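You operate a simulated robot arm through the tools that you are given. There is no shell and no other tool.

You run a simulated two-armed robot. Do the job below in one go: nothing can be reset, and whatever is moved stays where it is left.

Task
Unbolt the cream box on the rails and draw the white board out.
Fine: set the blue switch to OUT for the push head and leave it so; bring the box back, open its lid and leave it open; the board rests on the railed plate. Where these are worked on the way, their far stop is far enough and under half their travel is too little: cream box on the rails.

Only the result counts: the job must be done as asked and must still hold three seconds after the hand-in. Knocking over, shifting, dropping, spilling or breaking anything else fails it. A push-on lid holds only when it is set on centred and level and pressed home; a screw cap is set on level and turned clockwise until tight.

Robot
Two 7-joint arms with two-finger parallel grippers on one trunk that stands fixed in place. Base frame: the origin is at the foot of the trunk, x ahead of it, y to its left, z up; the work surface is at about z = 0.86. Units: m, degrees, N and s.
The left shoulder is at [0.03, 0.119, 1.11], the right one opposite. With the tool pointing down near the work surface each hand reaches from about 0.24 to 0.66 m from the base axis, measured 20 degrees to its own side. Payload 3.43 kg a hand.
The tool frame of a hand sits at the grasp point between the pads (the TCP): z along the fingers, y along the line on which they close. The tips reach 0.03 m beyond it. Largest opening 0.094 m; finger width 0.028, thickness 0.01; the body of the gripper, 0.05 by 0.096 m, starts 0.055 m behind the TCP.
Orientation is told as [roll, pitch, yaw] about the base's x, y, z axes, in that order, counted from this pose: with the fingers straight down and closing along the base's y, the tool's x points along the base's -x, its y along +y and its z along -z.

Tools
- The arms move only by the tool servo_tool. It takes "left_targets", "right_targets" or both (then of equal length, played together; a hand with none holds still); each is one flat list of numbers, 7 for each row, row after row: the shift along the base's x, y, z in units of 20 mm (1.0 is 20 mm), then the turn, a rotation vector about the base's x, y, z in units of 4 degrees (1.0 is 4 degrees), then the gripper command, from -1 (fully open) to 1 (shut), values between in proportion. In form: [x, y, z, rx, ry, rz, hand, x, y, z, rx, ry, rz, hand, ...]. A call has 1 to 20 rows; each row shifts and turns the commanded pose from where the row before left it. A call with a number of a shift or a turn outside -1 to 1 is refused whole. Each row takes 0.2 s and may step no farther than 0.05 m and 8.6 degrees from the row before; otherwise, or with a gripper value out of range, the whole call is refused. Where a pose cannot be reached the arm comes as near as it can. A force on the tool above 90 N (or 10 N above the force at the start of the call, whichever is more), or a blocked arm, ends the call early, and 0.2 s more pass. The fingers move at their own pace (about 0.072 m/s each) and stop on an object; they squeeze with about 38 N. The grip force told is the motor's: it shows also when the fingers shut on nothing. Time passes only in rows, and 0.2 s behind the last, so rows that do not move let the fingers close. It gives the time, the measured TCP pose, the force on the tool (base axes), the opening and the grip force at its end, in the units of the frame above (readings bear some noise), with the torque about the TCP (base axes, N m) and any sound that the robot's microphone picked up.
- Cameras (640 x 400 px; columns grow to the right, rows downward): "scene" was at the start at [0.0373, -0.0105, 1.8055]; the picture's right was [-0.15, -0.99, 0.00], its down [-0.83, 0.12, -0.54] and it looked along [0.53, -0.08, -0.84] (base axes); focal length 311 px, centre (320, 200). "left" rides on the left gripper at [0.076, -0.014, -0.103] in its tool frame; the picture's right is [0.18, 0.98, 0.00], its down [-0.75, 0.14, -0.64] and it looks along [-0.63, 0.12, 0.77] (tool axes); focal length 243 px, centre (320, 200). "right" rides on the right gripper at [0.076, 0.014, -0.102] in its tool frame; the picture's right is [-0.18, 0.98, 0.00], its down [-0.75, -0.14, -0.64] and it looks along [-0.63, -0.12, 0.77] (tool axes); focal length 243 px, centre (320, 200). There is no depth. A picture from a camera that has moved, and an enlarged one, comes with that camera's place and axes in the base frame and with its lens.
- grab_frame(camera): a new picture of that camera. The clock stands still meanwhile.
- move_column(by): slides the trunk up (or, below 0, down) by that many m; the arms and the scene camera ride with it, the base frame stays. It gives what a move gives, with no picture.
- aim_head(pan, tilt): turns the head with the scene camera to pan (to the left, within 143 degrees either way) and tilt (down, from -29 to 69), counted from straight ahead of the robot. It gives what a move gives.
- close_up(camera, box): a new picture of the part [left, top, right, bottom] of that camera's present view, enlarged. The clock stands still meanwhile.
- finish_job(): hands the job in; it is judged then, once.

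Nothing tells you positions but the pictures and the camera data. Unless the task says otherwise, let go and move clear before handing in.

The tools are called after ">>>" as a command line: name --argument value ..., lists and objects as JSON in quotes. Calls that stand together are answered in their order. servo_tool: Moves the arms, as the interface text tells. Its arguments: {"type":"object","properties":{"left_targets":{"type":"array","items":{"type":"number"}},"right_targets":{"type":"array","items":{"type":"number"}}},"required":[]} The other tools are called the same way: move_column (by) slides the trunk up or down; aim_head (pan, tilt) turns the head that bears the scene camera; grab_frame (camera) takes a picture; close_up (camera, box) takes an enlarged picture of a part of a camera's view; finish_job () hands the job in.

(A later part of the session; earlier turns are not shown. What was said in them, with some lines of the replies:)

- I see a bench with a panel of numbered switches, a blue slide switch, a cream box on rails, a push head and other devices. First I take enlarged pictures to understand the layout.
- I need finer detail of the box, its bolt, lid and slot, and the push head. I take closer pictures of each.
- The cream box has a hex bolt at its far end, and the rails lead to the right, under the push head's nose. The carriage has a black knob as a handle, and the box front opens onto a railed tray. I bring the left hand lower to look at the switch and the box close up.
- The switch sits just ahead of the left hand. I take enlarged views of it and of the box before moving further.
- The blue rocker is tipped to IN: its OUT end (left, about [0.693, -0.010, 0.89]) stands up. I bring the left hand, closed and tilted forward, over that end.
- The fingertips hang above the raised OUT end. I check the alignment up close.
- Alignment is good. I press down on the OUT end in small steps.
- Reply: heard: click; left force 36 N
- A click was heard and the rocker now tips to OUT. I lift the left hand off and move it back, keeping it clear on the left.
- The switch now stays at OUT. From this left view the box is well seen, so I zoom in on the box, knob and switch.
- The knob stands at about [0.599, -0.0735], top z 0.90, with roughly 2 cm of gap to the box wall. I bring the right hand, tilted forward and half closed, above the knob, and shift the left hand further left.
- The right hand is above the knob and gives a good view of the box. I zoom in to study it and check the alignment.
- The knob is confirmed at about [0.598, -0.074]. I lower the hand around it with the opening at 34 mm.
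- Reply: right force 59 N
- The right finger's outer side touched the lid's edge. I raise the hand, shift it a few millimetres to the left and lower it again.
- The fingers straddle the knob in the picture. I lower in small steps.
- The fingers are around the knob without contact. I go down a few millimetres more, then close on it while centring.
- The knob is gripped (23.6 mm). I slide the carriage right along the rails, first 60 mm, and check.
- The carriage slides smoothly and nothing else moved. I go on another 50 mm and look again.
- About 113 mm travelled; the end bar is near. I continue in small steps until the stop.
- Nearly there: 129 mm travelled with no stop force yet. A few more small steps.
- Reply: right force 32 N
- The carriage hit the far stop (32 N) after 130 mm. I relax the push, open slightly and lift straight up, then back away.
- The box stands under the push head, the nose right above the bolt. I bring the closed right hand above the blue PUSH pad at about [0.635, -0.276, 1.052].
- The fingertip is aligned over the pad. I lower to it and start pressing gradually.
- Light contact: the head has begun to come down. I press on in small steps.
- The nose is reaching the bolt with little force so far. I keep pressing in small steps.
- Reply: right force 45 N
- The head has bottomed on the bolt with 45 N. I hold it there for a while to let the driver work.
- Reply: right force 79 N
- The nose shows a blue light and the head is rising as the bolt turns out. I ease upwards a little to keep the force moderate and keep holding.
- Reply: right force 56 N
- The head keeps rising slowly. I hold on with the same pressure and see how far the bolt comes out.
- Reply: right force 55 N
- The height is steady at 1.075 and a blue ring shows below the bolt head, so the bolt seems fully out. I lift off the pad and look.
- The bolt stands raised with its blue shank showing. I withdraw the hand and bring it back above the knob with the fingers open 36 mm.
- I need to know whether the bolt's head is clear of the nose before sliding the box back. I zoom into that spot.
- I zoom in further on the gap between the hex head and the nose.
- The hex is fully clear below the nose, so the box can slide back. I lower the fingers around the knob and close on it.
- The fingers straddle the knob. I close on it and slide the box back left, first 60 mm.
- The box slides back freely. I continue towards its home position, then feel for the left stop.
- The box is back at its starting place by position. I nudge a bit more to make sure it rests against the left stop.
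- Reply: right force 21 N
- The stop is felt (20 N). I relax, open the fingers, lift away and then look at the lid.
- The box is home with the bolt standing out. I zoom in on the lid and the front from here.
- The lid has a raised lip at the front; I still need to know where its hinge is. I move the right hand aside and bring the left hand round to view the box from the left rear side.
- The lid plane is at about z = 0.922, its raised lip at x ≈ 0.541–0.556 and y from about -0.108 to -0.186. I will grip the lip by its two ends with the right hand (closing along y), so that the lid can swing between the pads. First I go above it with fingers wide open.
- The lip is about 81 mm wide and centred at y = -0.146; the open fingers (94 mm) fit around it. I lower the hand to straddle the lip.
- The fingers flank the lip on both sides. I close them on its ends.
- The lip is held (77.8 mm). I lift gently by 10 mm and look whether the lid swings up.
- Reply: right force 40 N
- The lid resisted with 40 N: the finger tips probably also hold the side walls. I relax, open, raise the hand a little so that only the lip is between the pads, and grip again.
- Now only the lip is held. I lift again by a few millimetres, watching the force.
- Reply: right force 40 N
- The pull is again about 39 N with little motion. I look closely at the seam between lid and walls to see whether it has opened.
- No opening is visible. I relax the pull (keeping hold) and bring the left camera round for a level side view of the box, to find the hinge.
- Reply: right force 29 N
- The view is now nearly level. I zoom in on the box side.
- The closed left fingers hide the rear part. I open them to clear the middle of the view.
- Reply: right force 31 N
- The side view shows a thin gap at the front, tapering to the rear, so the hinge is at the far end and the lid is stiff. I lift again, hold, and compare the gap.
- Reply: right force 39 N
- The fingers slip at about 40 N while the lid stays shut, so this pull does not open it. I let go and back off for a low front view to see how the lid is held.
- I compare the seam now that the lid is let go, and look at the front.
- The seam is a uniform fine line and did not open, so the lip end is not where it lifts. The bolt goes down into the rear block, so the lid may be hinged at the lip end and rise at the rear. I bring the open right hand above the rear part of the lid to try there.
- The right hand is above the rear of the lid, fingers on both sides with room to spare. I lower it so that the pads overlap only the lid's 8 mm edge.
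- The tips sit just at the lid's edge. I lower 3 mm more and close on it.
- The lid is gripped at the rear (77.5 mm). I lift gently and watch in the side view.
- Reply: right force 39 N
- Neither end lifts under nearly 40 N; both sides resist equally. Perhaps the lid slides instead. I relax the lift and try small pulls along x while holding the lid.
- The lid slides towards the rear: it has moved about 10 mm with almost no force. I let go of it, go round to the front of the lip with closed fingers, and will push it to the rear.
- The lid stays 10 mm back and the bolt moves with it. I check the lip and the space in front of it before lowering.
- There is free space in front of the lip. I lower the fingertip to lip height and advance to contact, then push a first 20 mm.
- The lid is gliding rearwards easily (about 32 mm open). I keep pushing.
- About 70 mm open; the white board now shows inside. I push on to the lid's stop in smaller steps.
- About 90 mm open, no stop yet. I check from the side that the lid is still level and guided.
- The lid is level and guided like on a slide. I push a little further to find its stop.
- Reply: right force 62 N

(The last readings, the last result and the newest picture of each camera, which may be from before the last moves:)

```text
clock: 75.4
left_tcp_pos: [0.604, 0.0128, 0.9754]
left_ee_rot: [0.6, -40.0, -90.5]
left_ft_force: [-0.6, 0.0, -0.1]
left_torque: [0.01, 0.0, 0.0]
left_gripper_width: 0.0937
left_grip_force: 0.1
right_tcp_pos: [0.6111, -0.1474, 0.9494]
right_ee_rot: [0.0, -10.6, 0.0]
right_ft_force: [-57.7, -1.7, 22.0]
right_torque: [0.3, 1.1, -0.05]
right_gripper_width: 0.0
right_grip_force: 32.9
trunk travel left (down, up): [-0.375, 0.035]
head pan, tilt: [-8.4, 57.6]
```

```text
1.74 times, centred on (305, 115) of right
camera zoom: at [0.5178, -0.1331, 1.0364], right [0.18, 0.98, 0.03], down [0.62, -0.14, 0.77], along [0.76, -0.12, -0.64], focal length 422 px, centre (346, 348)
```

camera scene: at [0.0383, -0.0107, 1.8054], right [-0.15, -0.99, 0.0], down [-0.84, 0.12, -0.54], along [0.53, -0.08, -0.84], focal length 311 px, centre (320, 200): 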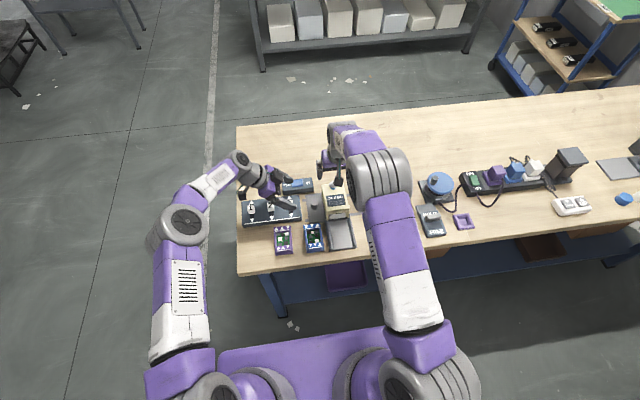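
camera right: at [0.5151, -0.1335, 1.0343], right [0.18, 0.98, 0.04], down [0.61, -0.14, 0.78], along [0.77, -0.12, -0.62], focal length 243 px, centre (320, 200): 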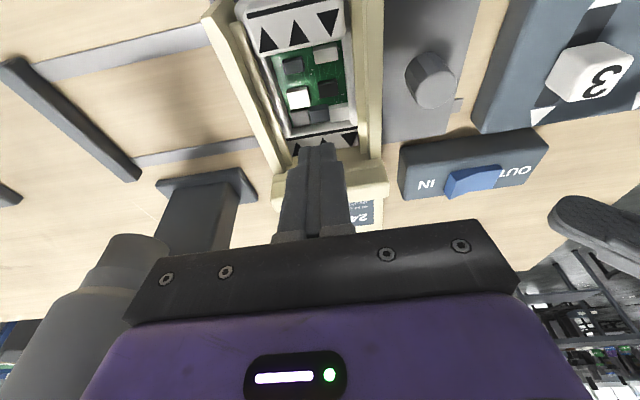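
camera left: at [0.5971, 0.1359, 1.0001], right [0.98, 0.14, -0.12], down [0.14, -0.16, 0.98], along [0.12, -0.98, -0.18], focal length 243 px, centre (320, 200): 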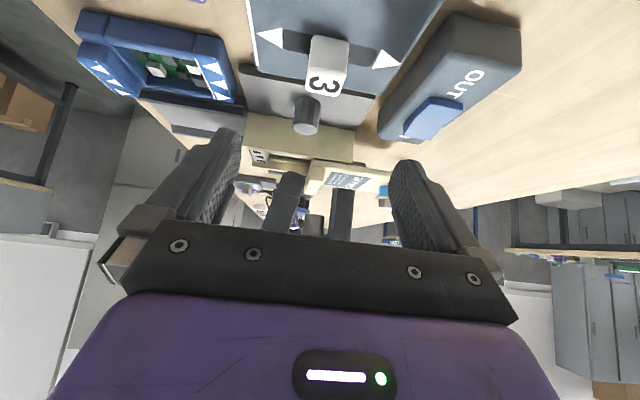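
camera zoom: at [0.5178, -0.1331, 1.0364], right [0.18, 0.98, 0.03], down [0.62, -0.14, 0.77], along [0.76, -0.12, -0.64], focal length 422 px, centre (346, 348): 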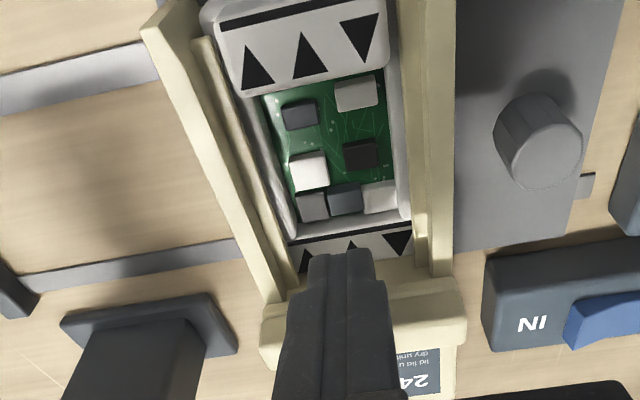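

The lid is at its far stop (58 N). I back off and lift clear to look into the open box from above.

>>> servo_tool --right_targets '[-0.8, 0, 0, 0, 0, 0, 1, -0.4, 0, 0.5, 0, 0, 0, 1, 0, 0, 1, 0, 0, 0, 1, -0.5, 0, 1, 0, 0, 0, 1, -1, 0, 1, 0, 0, 0, 1, -1, 0, 1, 0, 0, 0, 1, -1, 0, 0.5, 0, 0, 0, 1, -1, 0, 0, 0, 0, 0, -1, -1, 0, 0, 0, 0, 0, -1, 0, 0, 0, 0, 0, 0, -1]'

>>> grab_frame --camera "right"

>>> close_up --camera "right" --box '[200, 0, 430, 200]'

>>> close_up --camera "left" --box '[220, 90, 390, 220]'

```text
clock: 77.6
left_tcp_pos: [0.61, 0.0124, 0.9705]
left_ee_rot: [-0.1, -40.0, -90.0]
left_ft_force: [-0.8, 0.2, 0.1]
left_torque: [-0.03, 0.04, 0.0]
left_gripper_width: 0.0939
left_grip_force: 0.1
right_tcp_pos: [0.492, -0.1466, 1.0488]
right_ee_rot: [0.0, -11.9, 0.0]
right_ft_force: [-0.4, 0.1, 0.1]
right_torque: [0.0, 0.01, 0.0]
right_gripper_width: 0.094
right_grip_force: 0.1
trunk travel left (down, up): [-0.375, 0.035]
head pan, tilt: [-8.4, 57.6]
```

```text
taken
camera right: at [0.3966, -0.133, 1.134], right [0.18, 0.98, 0.04], down [0.61, -0.14, 0.78], along [0.77, -0.12, -0.62], focal length 243 px, centre (320, 200)
```

right: 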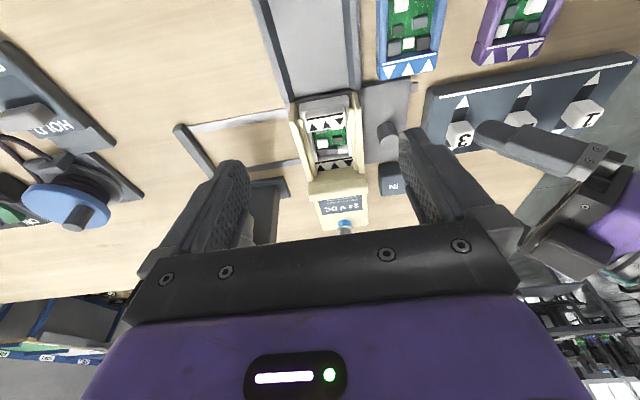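

```text
2.00 times, centred on (315, 100) of right
camera zoom: at [0.3966, -0.133, 1.134], right [0.18, 0.98, 0.04], down [0.61, -0.14, 0.78], along [0.77, -0.12, -0.62], focal length 485 px, centre (330, 400)
```

zoom: 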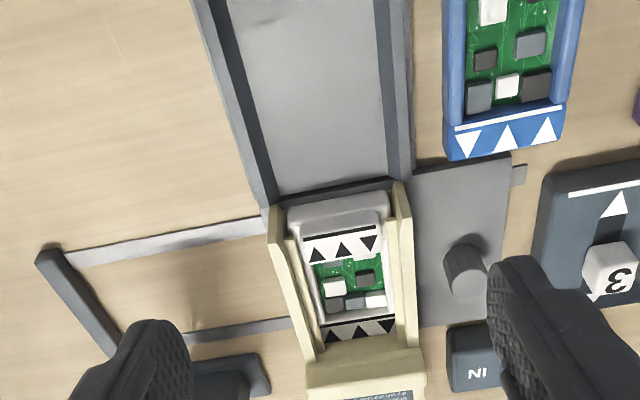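

```text
3.08 times, centred on (305, 155) of left
camera zoom: at [0.5974, 0.1359, 0.9999], right [0.98, 0.14, -0.12], down [0.14, -0.16, 0.98], along [0.12, -0.98, -0.18], focal length 746 px, centre (366, 338)
```

zoom: 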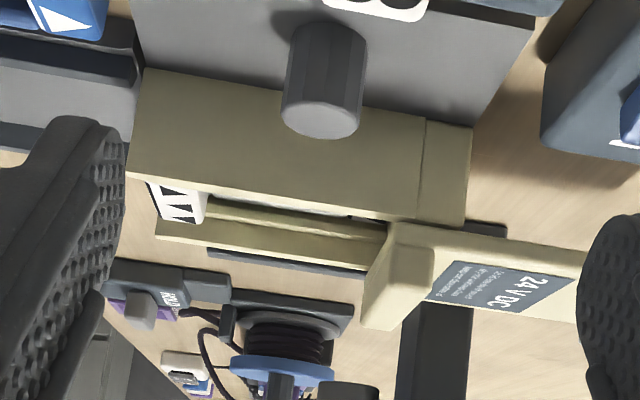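

The lid stays open at its stop and the white board is visible in the box. I take more views of the board from the scene camera and the right camera.

>>> close_up --camera "scene" --box '[300, 170, 370, 255]'

>>> close_up --camera "right" --box '[280, 70, 380, 180]'

```text
4.71 times, centred on (335, 212) of scene
camera zoom: at [0.038, -0.0106, 1.8054], right [-0.15, -0.99, 0.0], down [-0.84, 0.12, -0.54], along [0.53, -0.08, -0.84], focal length 1464 px, centre (249, 141)
```

zoom: 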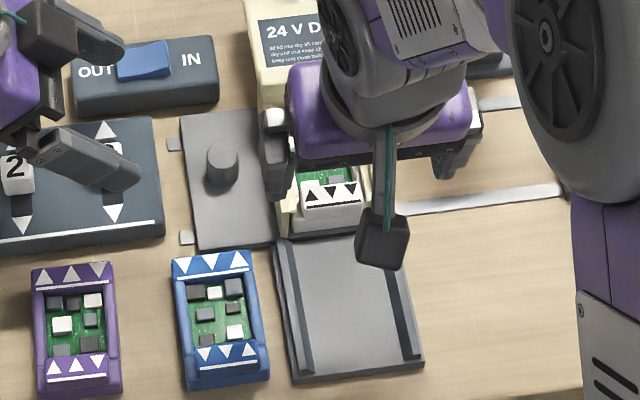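

```text
3.64 times, centred on (330, 125) of right
camera zoom: at [0.3966, -0.133, 1.134], right [0.18, 0.98, 0.04], down [0.61, -0.14, 0.78], along [0.77, -0.12, -0.62], focal length 882 px, centre (284, 473)
```

zoom: 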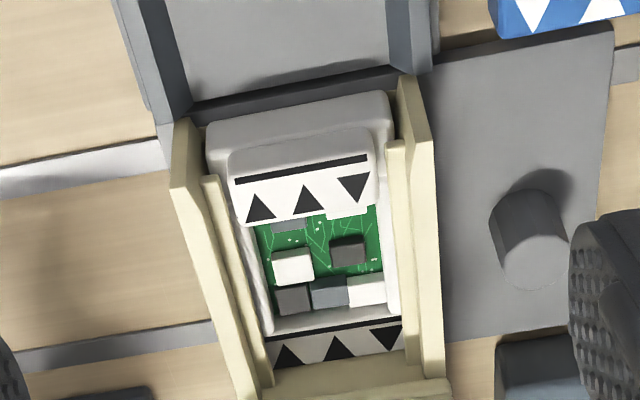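

The white board's front block is about x 0.540–0.5575, y -0.167 to -0.124, top z ≈ 0.906. I'll grip that block front-to-back, so I level the right hand and turn it by 90° above the box.

>>> servo_tool --right_targets '[0, 0, 0, 0, 1, 0, -1, 0, 0, 0, 0, 1, 0, -1, 0, 0, 0, 0, 0.97, 0, -1, 0, 0, 0, 0, 0, 1, -1, 0, 0, 0, 0, 0, 1, -1, 0, 0, 0, 0, 0, 1, -1, 0, 0, 0, 0, 0, 1, -1, 0, 0, 0, 0, 0, 1, -1, 0, 0, 0, 0, 0, 1, -1, 0, 0, 0, 0, 0, 1, -1, 0, 0, 0, 0, 0, 1, -1, 0, 0, 0, 0, 0, 1, -1, 0, 0, 0, 0, 0, 1, -1, 0, 0, 0, 0, 0, 1, -1, 0, 0, 0, 0, 0, 1, -1, 0, 0, 0, 0, 0, 1, -1, 0, 0, 0, 0, 0, 1, -1]'

>>> grab_frame --camera "right"

>>> grab_frame --camera "scene"

```text
clock: 81.2
left_tcp_pos: [0.6105, 0.0138, 0.9703]
left_ee_rot: [0.1, -40.0, -90.1]
left_ft_force: [0.5, 0.0, -0.2]
left_torque: [-0.01, 0.01, 0.01]
left_gripper_width: 0.094
left_grip_force: 0.1
right_tcp_pos: [0.4927, -0.1462, 1.0494]
right_ee_rot: [-0.1, 0.0, 56.2]
right_ft_force: [0.4, -0.6, -0.7]
right_torque: [-0.03, -0.05, 0.0]
right_gripper_width: 0.0938
right_grip_force: 0.0
trunk travel left (down, up): [-0.375, 0.035]
head pan, tilt: [-8.4, 57.6]
```

```text
taken
camera right: at [0.437, -0.2026, 1.1522], right [-0.71, 0.7, 0.0], down [0.54, 0.55, 0.64], along [0.45, 0.46, -0.77], focal length 243 px, centre (320, 200)
```

right: 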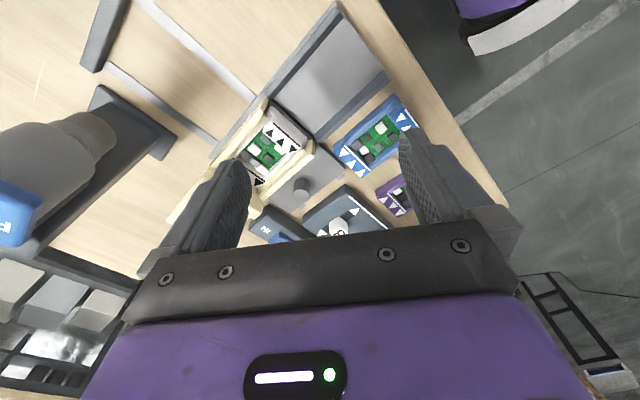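

```text
taken
camera scene: at [0.0373, -0.0106, 1.8055], right [-0.15, -0.99, 0.0], down [-0.83, 0.12, -0.54], along [0.53, -0.08, -0.84], focal length 311 px, centre (320, 200)
```

scene: 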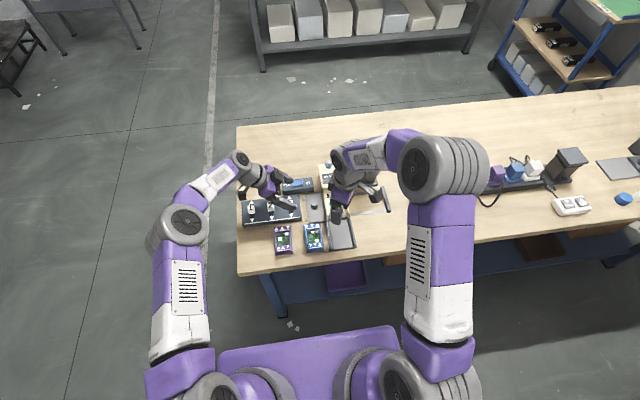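

Turning goes well. I finish the turn to 90° while moving over the block.

>>> servo_tool --right_targets '[0.31, 0, 0, 0, 0, 1, -1, 0.31, 0, 0, 0, 0, 1, -1, 0.31, 0, 0, 0, 0, 1, -1, 0.31, 0, 0, 0, 0, 1, -0.5, 0.31, 0, 0, 0, 0, 1, 0, 0.31, 0, 0, 0, 0, 1, 0, 0.31, 0, 0, 0, 0, 1, 0, 0.31, 0, 0, 0, 0, 1, 0, 0.31, 0, 0, 0, 0, 0.45, 0]'

>>> grab_frame --camera "right"

>>> grab_frame --camera "left"

```text
clock: 83.2
left_tcp_pos: [0.6107, 0.0134, 0.9705]
left_ee_rot: [0.1, -40.1, -90.2]
left_ft_force: [-0.7, 0.0, 0.8]
left_torque: [0.03, -0.02, -0.03]
left_gripper_width: 0.0943
left_grip_force: 0.1
right_tcp_pos: [0.5483, -0.1466, 1.0498]
right_ee_rot: [0.1, 0.0, 89.8]
right_ft_force: [0.9, -0.1, -0.6]
right_torque: [0.0, 0.01, 0.03]
right_gripper_width: 0.047
right_grip_force: 0.1
trunk travel left (down, up): [-0.375, 0.035]
head pan, tilt: [-8.4, 57.6]
```

```text
taken
camera right: at [0.5335, -0.2239, 1.1523], right [-0.98, 0.19, 0.0], down [0.14, 0.75, 0.64], along [0.12, 0.63, -0.77], focal length 243 px, centre (320, 200)
```

right: 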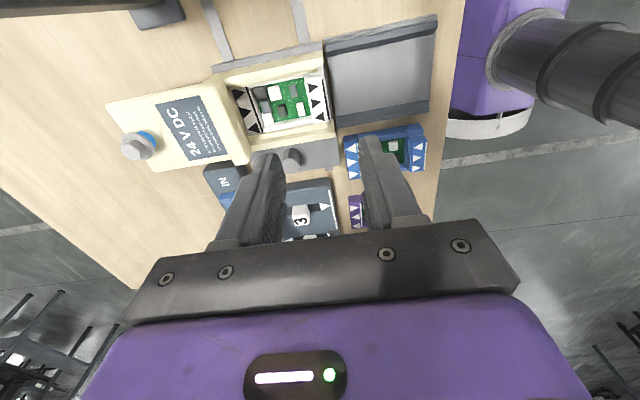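

```text
taken
camera left: at [0.5971, 0.1359, 1.0001], right [0.98, 0.14, -0.12], down [0.14, -0.16, 0.98], along [0.12, -0.98, -0.18], focal length 243 px, centre (320, 200)
```

left: 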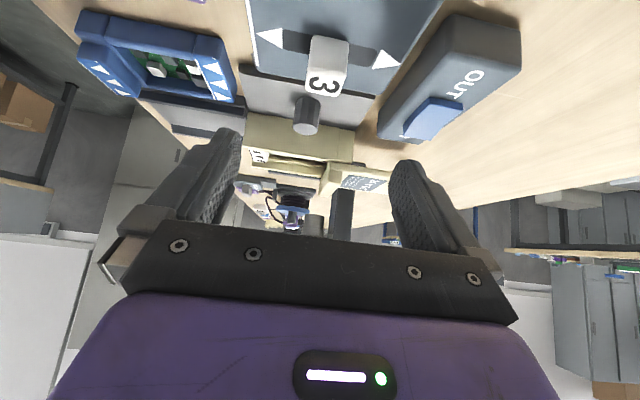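

The hand is turned and above the block. I zoom in on the board from this new viewpoint to refine positions.

>>> close_up --camera "right" --box '[200, 30, 450, 190]'

>>> close_up --camera "right" --box '[220, 60, 340, 150]'

```text
2.50 times, centred on (325, 110) of right
camera zoom: at [0.5335, -0.2239, 1.1523], right [-0.98, 0.19, 0.0], down [0.14, 0.75, 0.64], along [0.12, 0.63, -0.77], focal length 606 px, centre (308, 425)
```

zoom: 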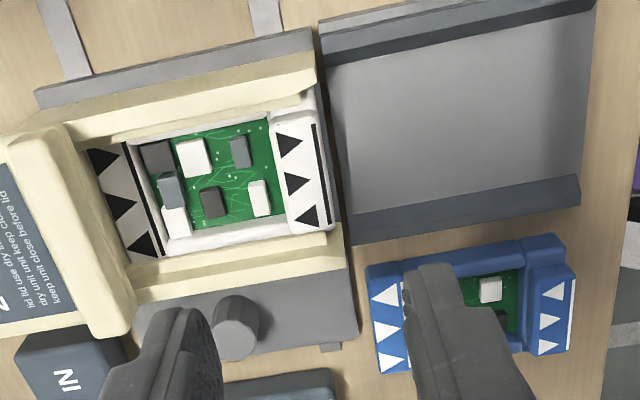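

```text
4.44 times, centred on (280, 105) of right
camera zoom: at [0.5335, -0.2239, 1.1523], right [-0.98, 0.19, 0.0], down [0.14, 0.75, 0.64], along [0.12, 0.63, -0.77], focal length 1078 px, centre (498, 622)
```

zoom: 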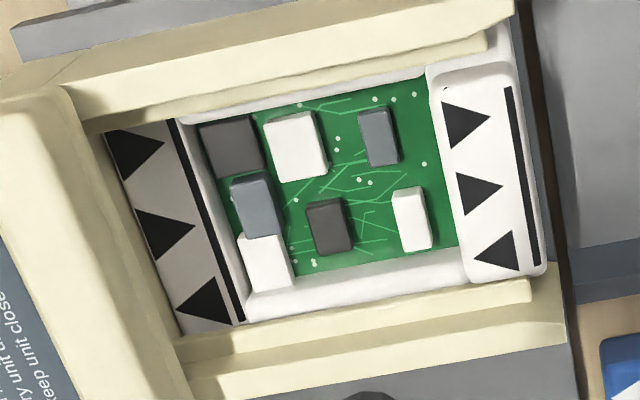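

Refined: block x 0.540–0.558, y -0.170 to -0.123; the free board surface behind it reaches to x ≈ 0.567. I set the opening to 30 mm and lower towards the block, stopping a bit above.

>>> servo_tool --right_targets '[0.03, 0, -0.9, 0, 0, 0, 0.36, 0, 0, -0.9, 0, 0, 0, 0.36, 0, 0, -0.9, 0, 0, 0, 0.36, 0, 0, -0.9, 0, 0, 0, 0.36, 0, 0, -0.9, 0, 0, 0, 0.36]'

>>> grab_frame --camera "right"

>>> close_up --camera "left" --box '[220, 90, 390, 220]'

```text
clock: 84.4
left_tcp_pos: [0.6097, 0.0126, 0.9696]
left_ee_rot: [0.0, -40.1, -90.1]
left_ft_force: [-0.1, 0.2, -0.2]
left_torque: [-0.02, 0.0, 0.01]
left_gripper_width: 0.094
left_grip_force: 0.1
right_tcp_pos: [0.5489, -0.1466, 0.9605]
right_ee_rot: [0.0, 0.1, 89.8]
right_ft_force: [0.1, -0.2, -0.3]
right_torque: [0.0, -0.02, 0.06]
right_gripper_width: 0.0305
right_grip_force: 0.0
trunk travel left (down, up): [-0.375, 0.035]
head pan, tilt: [-8.4, 57.6]
```

```text
taken
camera right: at [0.5335, -0.2233, 1.0627], right [-0.98, 0.19, 0.0], down [0.14, 0.75, 0.64], along [0.12, 0.63, -0.77], focal length 243 px, centre (320, 200)
```

right: 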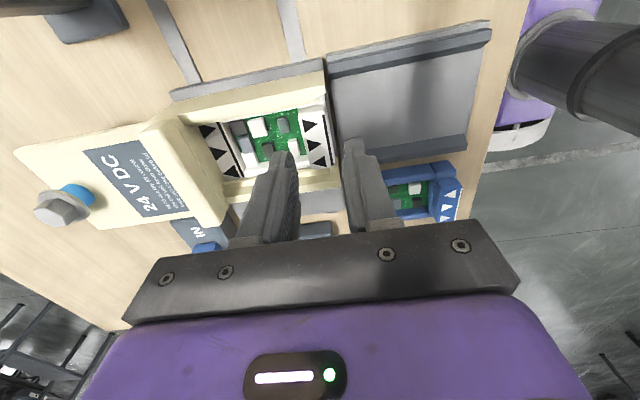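

```text
3.08 times, centred on (305, 155) of left
camera zoom: at [0.5972, 0.1359, 1.0], right [0.98, 0.14, -0.12], down [0.14, -0.16, 0.98], along [0.12, -0.98, -0.18], focal length 746 px, centre (366, 338)
```

zoom: 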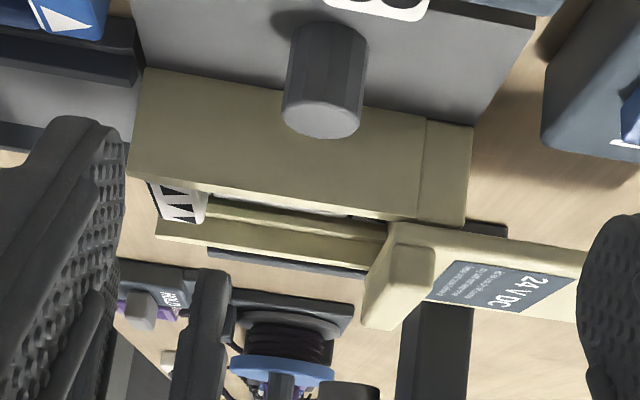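

The rear finger lines up just behind the block and the front finger in front of it. I lower the rest in small steps.

>>> servo_tool --right_targets '[0, 0, -0.6, 0, 0, 0, 0.36, 0, 0, -0.6, 0, 0, 0, 0.36, 0, 0, -0.4, 0, 0, 0, 0.36]'

>>> close_up --camera "right" --box '[180, 60, 440, 240]'

>>> close_up --camera "left" --box '[220, 90, 390, 220]'

```text
clock: 85.2
left_tcp_pos: [0.6096, 0.0129, 0.9697]
left_ee_rot: [0.1, -40.0, -90.1]
left_ft_force: [-0.2, -0.1, 0.9]
left_torque: [-0.05, -0.01, 0.01]
left_gripper_width: 0.0939
left_grip_force: 0.0
right_tcp_pos: [0.5492, -0.1464, 0.9275]
right_ee_rot: [0.0, 0.0, 89.8]
right_ft_force: [-0.3, -0.2, -0.9]
right_torque: [-0.01, 0.02, -0.03]
right_gripper_width: 0.0301
right_grip_force: 0.0
trunk travel left (down, up): [-0.375, 0.035]
head pan, tilt: [-8.4, 57.6]
```

```text
2.22 times, centred on (310, 150) of right
camera zoom: at [0.5335, -0.2233, 1.03], right [-0.98, 0.19, 0.0], down [0.14, 0.75, 0.64], along [0.12, 0.63, -0.77], focal length 539 px, centre (342, 311)
```

zoom: 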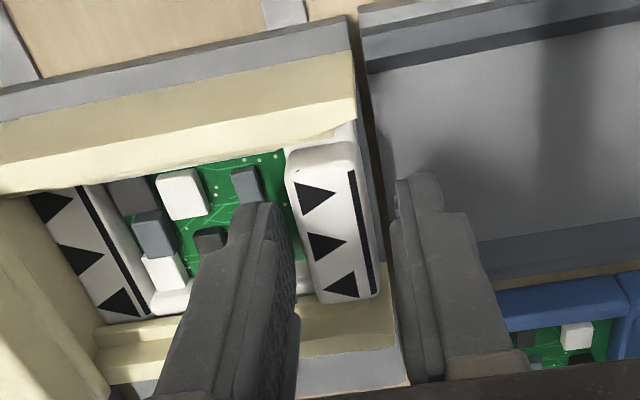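

```text
3.08 times, centred on (305, 155) of left
camera zoom: at [0.5971, 0.1359, 1.0001], right [0.98, 0.14, -0.12], down [0.14, -0.16, 0.98], along [0.12, -0.98, -0.18], focal length 746 px, centre (366, 338)
```

zoom: 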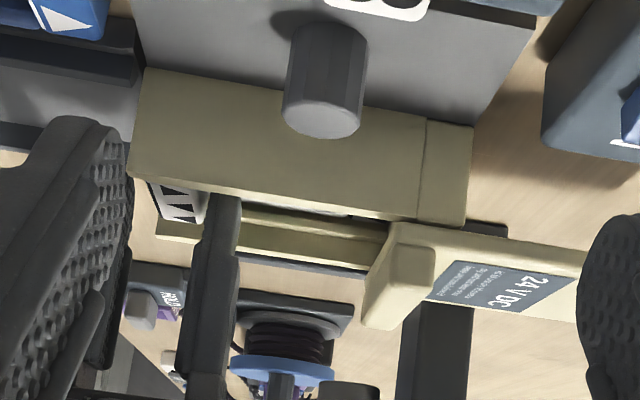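

The fingers straddle the block without contact. I go down 3 mm more and close.

>>> servo_tool --right_targets '[0, 0, -0.15, 0, 0, 0, 0.36, 0, 0, 0, 0, 0, 0, 0.6, 0, 0, 0, 0, 0, 0, 1, 0, 0, 0, 0, 0, 0, 1]'

>>> close_up --camera "right" --box '[180, 60, 440, 240]'

```text
clock: 86.2
left_tcp_pos: [0.6106, 0.0124, 0.9692]
left_ee_rot: [0.0, -39.9, -90.1]
left_ft_force: [0.2, 0.6, 0.5]
left_torque: [0.01, 0.0, 0.01]
left_gripper_width: 0.094
left_grip_force: 0.1
right_tcp_pos: [0.5495, -0.1462, 0.9235]
right_ee_rot: [0.0, 0.0, 89.8]
right_ft_force: [3.9, -0.4, 0.5]
right_torque: [0.06, -0.07, -0.04]
right_gripper_width: 0.0184
right_grip_force: 38.1
trunk travel left (down, up): [-0.375, 0.035]
head pan, tilt: [-8.4, 57.6]
```

```text
2.22 times, centred on (310, 150) of right
camera zoom: at [0.5339, -0.2235, 1.027], right [-0.98, 0.19, 0.0], down [0.14, 0.75, 0.64], along [0.12, 0.63, -0.77], focal length 539 px, centre (342, 311)
```

zoom: 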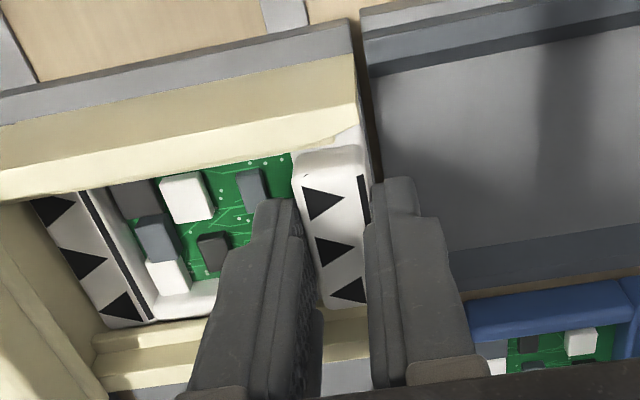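

The block is gripped (18.4 mm). I draw the board out gently, first 12 mm, watching the force.

>>> servo_tool --right_targets '[-0.3, 0, 0, 0, 0, 0, 1, -0.3, 0, 0, 0, 0, 0, 1]'

>>> close_up --camera "right" --box '[180, 60, 440, 240]'

```text
clock: 86.8
left_tcp_pos: [0.6111, 0.0125, 0.9701]
left_ee_rot: [0.1, -40.0, -90.2]
left_ft_force: [0.7, -0.2, 0.0]
left_torque: [0.0, 0.03, 0.02]
left_gripper_width: 0.0939
left_grip_force: 0.1
right_tcp_pos: [0.5367, -0.1464, 0.9238]
right_ee_rot: [0.1, 0.1, 89.8]
right_ft_force: [-0.1, 0.5, -0.1]
right_torque: [0.01, 0.08, -0.03]
right_gripper_width: 0.0184
right_grip_force: 38.1
trunk travel left (down, up): [-0.375, 0.035]
head pan, tilt: [-8.4, 57.6]
```

```text
2.22 times, centred on (310, 150) of right
camera zoom: at [0.5217, -0.2235, 1.0271], right [-0.98, 0.19, 0.0], down [0.14, 0.75, 0.64], along [0.12, 0.63, -0.77], focal length 539 px, centre (342, 311)
```

zoom: 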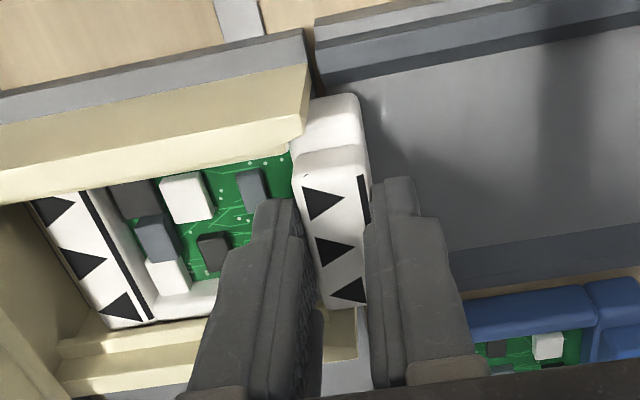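

The board slides out with hardly any force. I continue 50 mm.

>>> servo_tool --right_targets '[-0.4, 0, 0, 0, 0, 0, 1, -0.4, 0, 0, 0, 0, 0, 1, -0.4, 0, 0, 0, 0, 0, 1, -0.4, 0, 0, 0, 0, 0, 1, -0.4, 0, 0, 0, 0, 0, 1, -0.4, 0, 0, 0, 0, 0, 1]'

>>> grab_frame --camera "right"

>>> close_up --camera "scene" --box '[290, 160, 380, 260]'

```text
clock: 88.2
left_tcp_pos: [0.6105, 0.0119, 0.9696]
left_ee_rot: [0.2, -40.1, -90.1]
left_ft_force: [-0.2, 0.7, 0.5]
left_torque: [-0.03, 0.0, 0.02]
left_gripper_width: 0.0941
left_grip_force: 0.0
right_tcp_pos: [0.4884, -0.1452, 0.9245]
right_ee_rot: [0.1, 0.0, 89.8]
right_ft_force: [0.3, 0.0, 0.1]
right_torque: [-0.02, 0.04, 0.0]
right_gripper_width: 0.0185
right_grip_force: 38.1
trunk travel left (down, up): [-0.375, 0.035]
head pan, tilt: [-8.4, 57.6]
```

```text
taken
camera right: at [0.4736, -0.2233, 1.0277], right [-0.98, 0.19, 0.0], down [0.14, 0.75, 0.64], along [0.12, 0.63, -0.77], focal length 243 px, centre (320, 200)
```

right: 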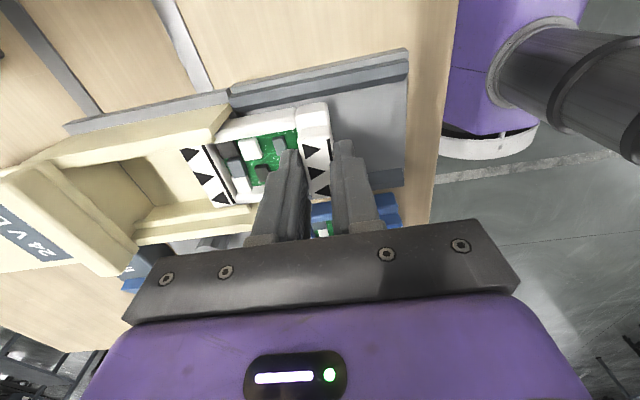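

```text
4.00 times, centred on (335, 210) of scene
camera zoom: at [0.0373, -0.0105, 1.8055], right [-0.15, -0.99, 0.0], down [-0.83, 0.12, -0.54], along [0.53, -0.08, -0.84], focal length 1244 px, centre (260, 160)
```

zoom: 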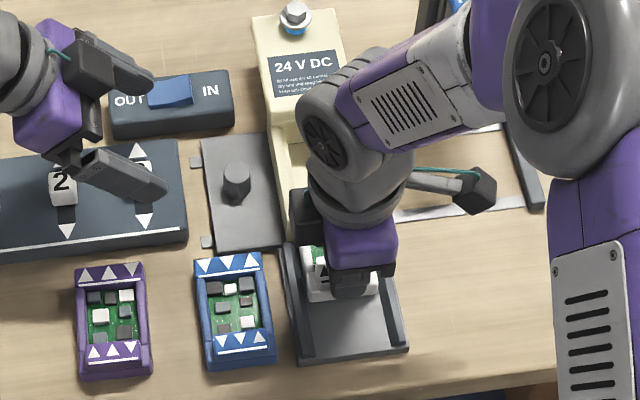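

The board is about 60 mm out and level. I look closely at the step between box floor and tray before drawing it fully out.

>>> close_up --camera "right" --box '[120, 60, 420, 240]'

>>> close_up --camera "left" --box '[100, 60, 330, 230]'

```text
2.13 times, centred on (270, 150) of right
camera zoom: at [0.4736, -0.2233, 1.0277], right [-0.98, 0.19, 0.0], down [0.14, 0.75, 0.64], along [0.12, 0.63, -0.77], focal length 518 px, centre (427, 307)
```

zoom: 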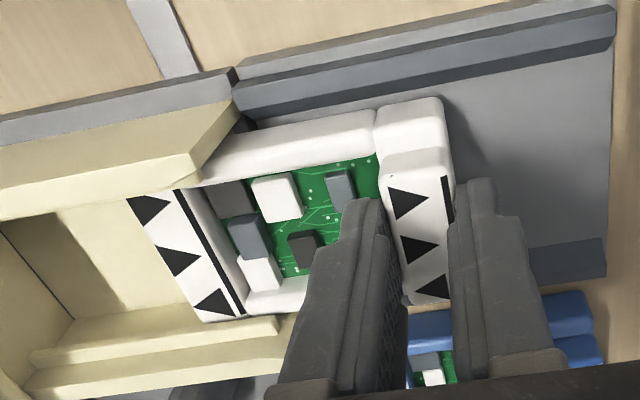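

```text
2.35 times, centred on (215, 145) of left
camera zoom: at [0.597, 0.1359, 1.0001], right [0.98, 0.14, -0.12], down [0.14, -0.16, 0.98], along [0.12, -0.98, -0.18], focal length 571 px, centre (567, 329)
```

zoom: 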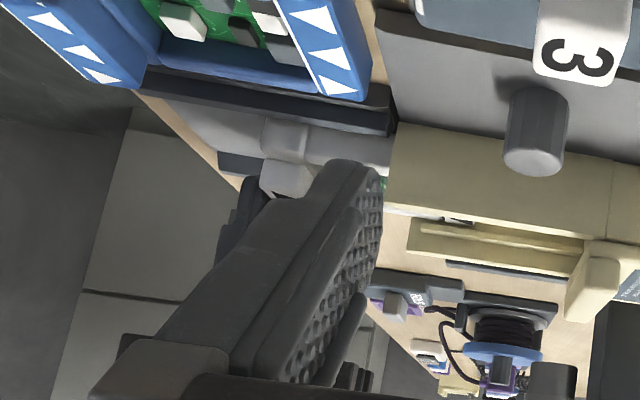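

The board needs about 42 mm more to lie wholly on the tray (tray x 0.429–0.536). I draw it on, keeping the height.

>>> servo_tool --right_targets '[-0.4, 0, 0, 0, 0, 0, 1, -0.4, 0, 0, 0, 0, 0, 1, -0.4, 0, 0, 0, 0, 0, 1, -0.4, 0, 0, 0, 0, 0, 1, -0.4, 0, 0, 0, 0, 0, 1, -0.12, 0, 0, 0, 0, 0, 1]'

>>> close_up --camera "right" --box '[120, 60, 440, 240]'

>>> close_up --camera "left" --box '[60, 60, 330, 230]'

>>> close_up --camera "scene" --box '[290, 160, 380, 260]'

```text
clock: 89.6
left_tcp_pos: [0.6107, 0.0138, 0.9697]
left_ee_rot: [0.1, -40.0, -90.2]
left_ft_force: [-0.8, 0.2, -0.3]
left_torque: [0.0, -0.02, -0.01]
left_gripper_width: 0.0941
left_grip_force: 0.0
right_tcp_pos: [0.4468, -0.1462, 0.9243]
right_ee_rot: [0.0, -0.1, 89.7]
right_ft_force: [0.5, 0.1, -0.7]
right_torque: [0.02, 0.0, 0.02]
right_gripper_width: 0.0183
right_grip_force: 38.1
trunk travel left (down, up): [-0.375, 0.035]
head pan, tilt: [-8.4, 57.6]
```

```text
2.00 times, centred on (280, 150) of right
camera zoom: at [0.4311, -0.2236, 1.0271], right [-0.98, 0.19, 0.0], down [0.14, 0.75, 0.64], along [0.12, 0.63, -0.77], focal length 485 px, centre (400, 300)
```

zoom: 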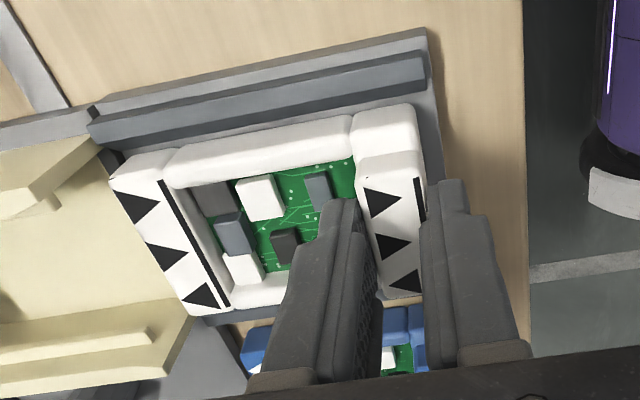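

```text
2.35 times, centred on (195, 145) of left
camera zoom: at [0.5971, 0.1359, 1.0001], right [0.98, 0.14, -0.12], down [0.14, -0.16, 0.98], along [0.12, -0.98, -0.18], focal length 571 px, centre (614, 329)
```

zoom: 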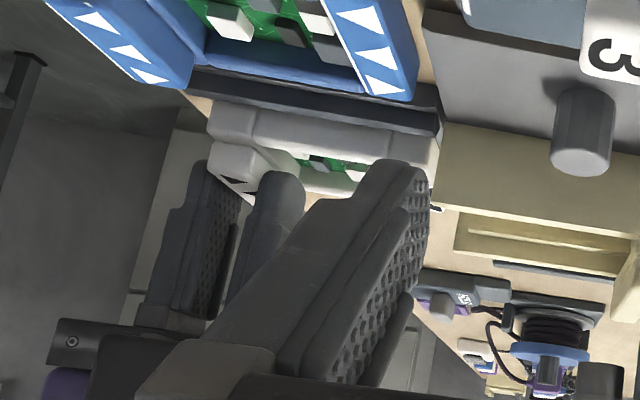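

```text
4.00 times, centred on (335, 210) of scene
camera zoom: at [0.0374, -0.0106, 1.8055], right [-0.15, -0.99, 0.0], down [-0.84, 0.12, -0.54], along [0.53, -0.08, -0.84], focal length 1244 px, centre (260, 160)
```

zoom: 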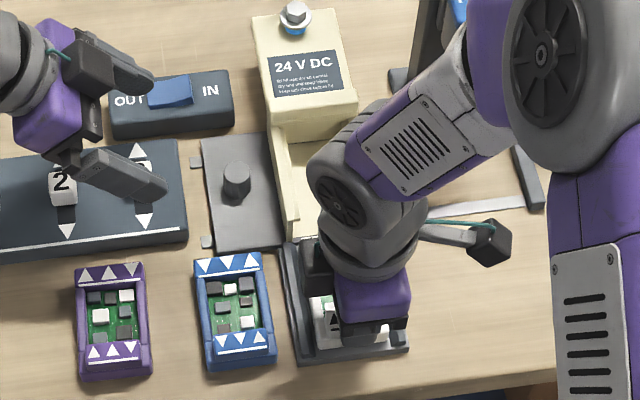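

The board is over the tray between the rails. I lower it in 2 mm steps until it touches.

>>> servo_tool --right_targets '[0, 0, -0.1, 0, 0, 0, 1, 0, 0, -0.1, 0, 0, 0, 1]'

```text
clock: 90.2
left_tcp_pos: [0.6101, 0.0131, 0.9715]
left_ee_rot: [0.3, -40.0, -90.1]
left_ft_force: [-0.7, -0.3, 0.2]
left_torque: [0.02, -0.04, 0.03]
left_gripper_width: 0.094
left_grip_force: 0.0
right_tcp_pos: [0.4453, -0.1467, 0.9228]
right_ee_rot: [-0.3, 0.1, 89.8]
right_ft_force: [-3.0, -2.2, 29.8]
right_torque: [-0.1, 0.12, 0.0]
right_gripper_width: 0.0184
right_grip_force: 38.2
trunk travel left (down, up): [-0.375, 0.035]
head pan, tilt: [-8.4, 57.6]
```

It already rests on the tray (30 N): the tray is level with the box floor. I relax the pressure, open the fingers and lift off.

>>> servo_tool --right_targets '[0, 0, 0.2, 0, 0, 0, 1, 0, 0, 0, 0, 0, 0, 0.6, 0, 0, 0, 0, 0, 0, 0.4, 0, 0, 0, 0, 0, 0, 0.4, 0, 0, 0.3, 0, 0, 0, 0.4, 0, 0, 0.8, 0, 0, 0, 0.4, 0, 0, 1, 0, 0, 0, 0.4, 0, 0, 1, 0, 0, 0, 0.4, 0, 0, 1, 0, 0, 0, 0.4, 0, 0, 1, 0, 0, 0, 0.4]'

>>> grab_frame --camera "right"

>>> close_up --camera "right" --box '[120, 20, 440, 200]'

```text
clock: 92.4
left_tcp_pos: [0.6104, 0.014, 0.9702]
left_ee_rot: [0.1, -40.0, -90.2]
left_ft_force: [0.4, 0.6, 0.5]
left_torque: [-0.02, 0.0, -0.01]
left_gripper_width: 0.094
left_grip_force: 0.1
right_tcp_pos: [0.4452, -0.1466, 1.0271]
right_ee_rot: [0.2, 0.0, 89.8]
right_ft_force: [0.0, -0.3, -0.1]
right_torque: [0.0, -0.01, -0.01]
right_gripper_width: 0.0282
right_grip_force: 0.0
trunk travel left (down, up): [-0.375, 0.035]
head pan, tilt: [-8.4, 57.6]
```

```text
taken
camera right: at [0.4304, -0.2247, 1.13], right [-0.98, 0.19, 0.0], down [0.14, 0.75, 0.64], along [0.12, 0.63, -0.77], focal length 243 px, centre (320, 200)
```

right: 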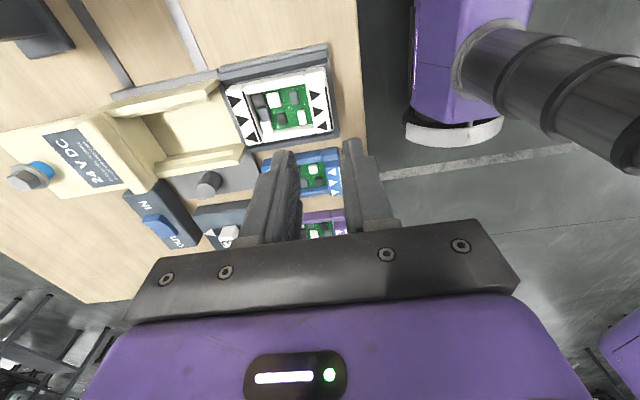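

```text
2.00 times, centred on (280, 110) of right
camera zoom: at [0.4304, -0.2247, 1.13], right [-0.98, 0.19, 0.0], down [0.14, 0.75, 0.64], along [0.12, 0.63, -0.77], focal length 485 px, centre (400, 380)
```

zoom: 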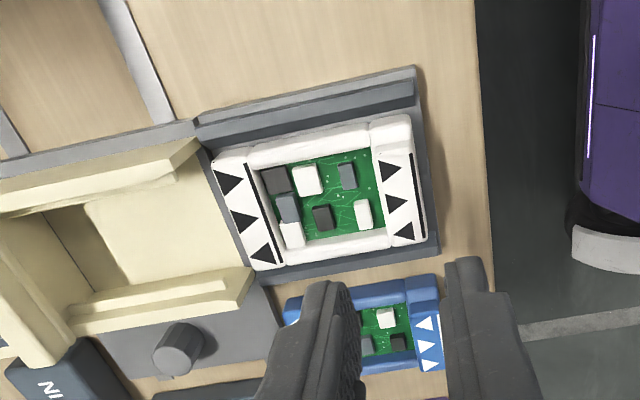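

The white board lies flat between the rails on the tray, fully clear of the box. Now I lift both hands clear of everything.

>>> servo_tool --right_targets '[0, 0, 1, 0, 0, 0, 0.4, 0, 0, 1, 0, 0, 0, 0.4, 0, 0, 1, 0, 0, 0, 0.4, 0, 0, 1, 0, 0, 0, 0.4, -0.3, -0.6, 0.8, 0, 0, 0, 0.4, -0.3, -0.8, 0.8, 0, 0, 0, 0.4, -0.3, -0.8, 0.5, 0, 0, 0, 0.4, -0.3, -0.8, 0.5, 0, 0, 0, 0.4, 0, -0.8, 0, 0, 0, 0, 0.4, 0, -0.8, 0, 0, 0, 0, 0.4, 0, -0.8, 0, 0, 0, 0, 0.4, 0, -0.8, 0, 0, 0, 0, 0.4]' --left_targets '[0, 0.2, 0.8, 0, 0, 0, -1, 0, 0.3, 1, 0, 0, 0, -1, 0, 0.3, 1, 0, 0, 0, -1, 0, 0.3, 1, 0, 0, 0, -1, -0.5, 0.3, 1, 0, 0, 0, -1, -0.8, 0.5, 1, 0, 0, 0, -1, -0.8, 0.5, 1, 0, 0, 0, -1, -0.8, 0.5, 0.5, 0, 0, 0, -1, -0.8, 0.5, 0.5, 0, 0, 0, -1, -0.8, 0.5, 0, 0, 0, 0, -1, -0.8, 0.5, 0, 0, 0, 0, -1, -0.8, 0.5, 0, 0, 0, 0, -1]'

>>> grab_frame --camera "scene"

>>> close_up --camera "scene" --box '[230, 130, 420, 260]'

>>> close_up --camera "scene" --box '[290, 160, 380, 260]'

```text
clock: 95.0
left_tcp_pos: [0.487, 0.1101, 1.1279]
left_ee_rot: [0.1, -39.9, -90.2]
left_ft_force: [-0.7, 0.6, 0.8]
left_torque: [0.02, 0.0, 0.04]
left_gripper_width: 0.0938
left_grip_force: 0.1
right_tcp_pos: [0.4218, -0.2718, 1.1585]
right_ee_rot: [-0.1, 0.0, 89.8]
right_ft_force: [-0.1, -0.4, 0.4]
right_torque: [-0.04, -0.01, -0.01]
right_gripper_width: 0.0282
right_grip_force: 0.1
trunk travel left (down, up): [-0.375, 0.035]
head pan, tilt: [-8.4, 57.6]
```

```text
taken
camera scene: at [0.0366, -0.0106, 1.8055], right [-0.15, -0.99, 0.0], down [-0.83, 0.12, -0.54], along [0.53, -0.08, -0.84], focal length 311 px, centre (320, 200)
```

scene: 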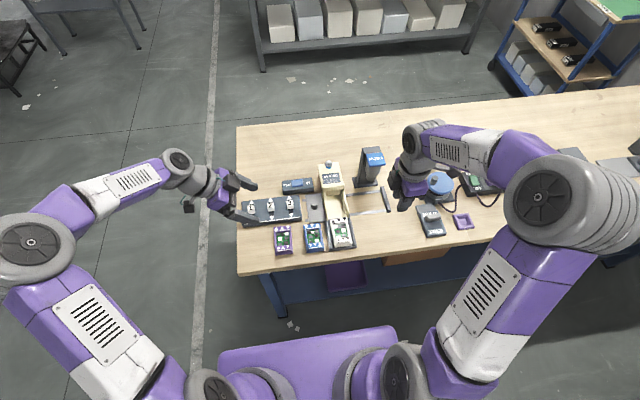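

```text
3.08 times, centred on (325, 195) of scene
camera zoom: at [0.0366, -0.0106, 1.8055], right [-0.15, -0.99, 0.0], down [-0.83, 0.12, -0.54], along [0.53, -0.08, -0.84], focal length 957 px, centre (305, 215)
```

zoom: 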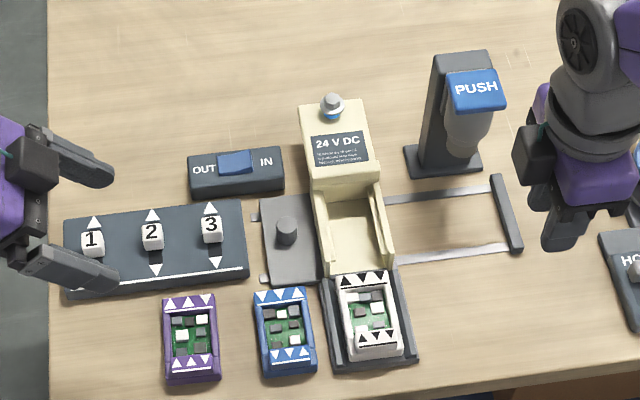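

```text
4.00 times, centred on (335, 210) of scene
camera zoom: at [0.0366, -0.0106, 1.8055], right [-0.15, -0.99, 0.0], down [-0.83, 0.12, -0.54], along [0.53, -0.08, -0.84], focal length 1244 px, centre (260, 160)
```

zoom: 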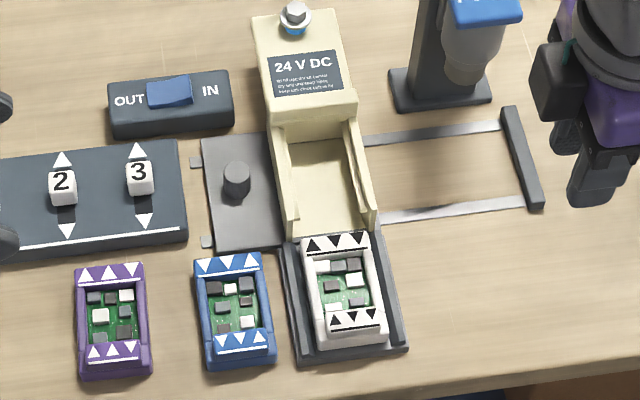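

Everything stands as asked. The switch is at OUT, the bolt is out, the box is back home with its lid fully open, and the white board lies on the railed plate. All other items look untouched and both hands are clear, so I hand the job in.

>>> finish_job

```text
The job is handed in.
```

The job is handed in. The cream box is unbolted and the white board is out, lying flat on the railed plate. The hand-in returned no verdict, so this is judged from my last pictures only.

- **Switch:** the blue switch clicked over to OUT and stays there.
- **Bolt:** I slid the box to its far stop under the push head and pressed. The bolt came out about 14 mm and has stopped, standing up in the lid with its blue shank showing.
- **Box and lid:** the box is back at its left stop. The lid turned out to slide to the rear rather than lift. It is open to its far stop and stays there.
- **Board:** it rests level between the rails, wholly on the plate and about 1 cm clear of the box front.

Before I found that the lid slides, I pulled up on it several times with about 40 N. Nothing moved or broke that I could see. In the last pictures the levers, the purple and blue boards and the push head look untouched, and both hands are clear.
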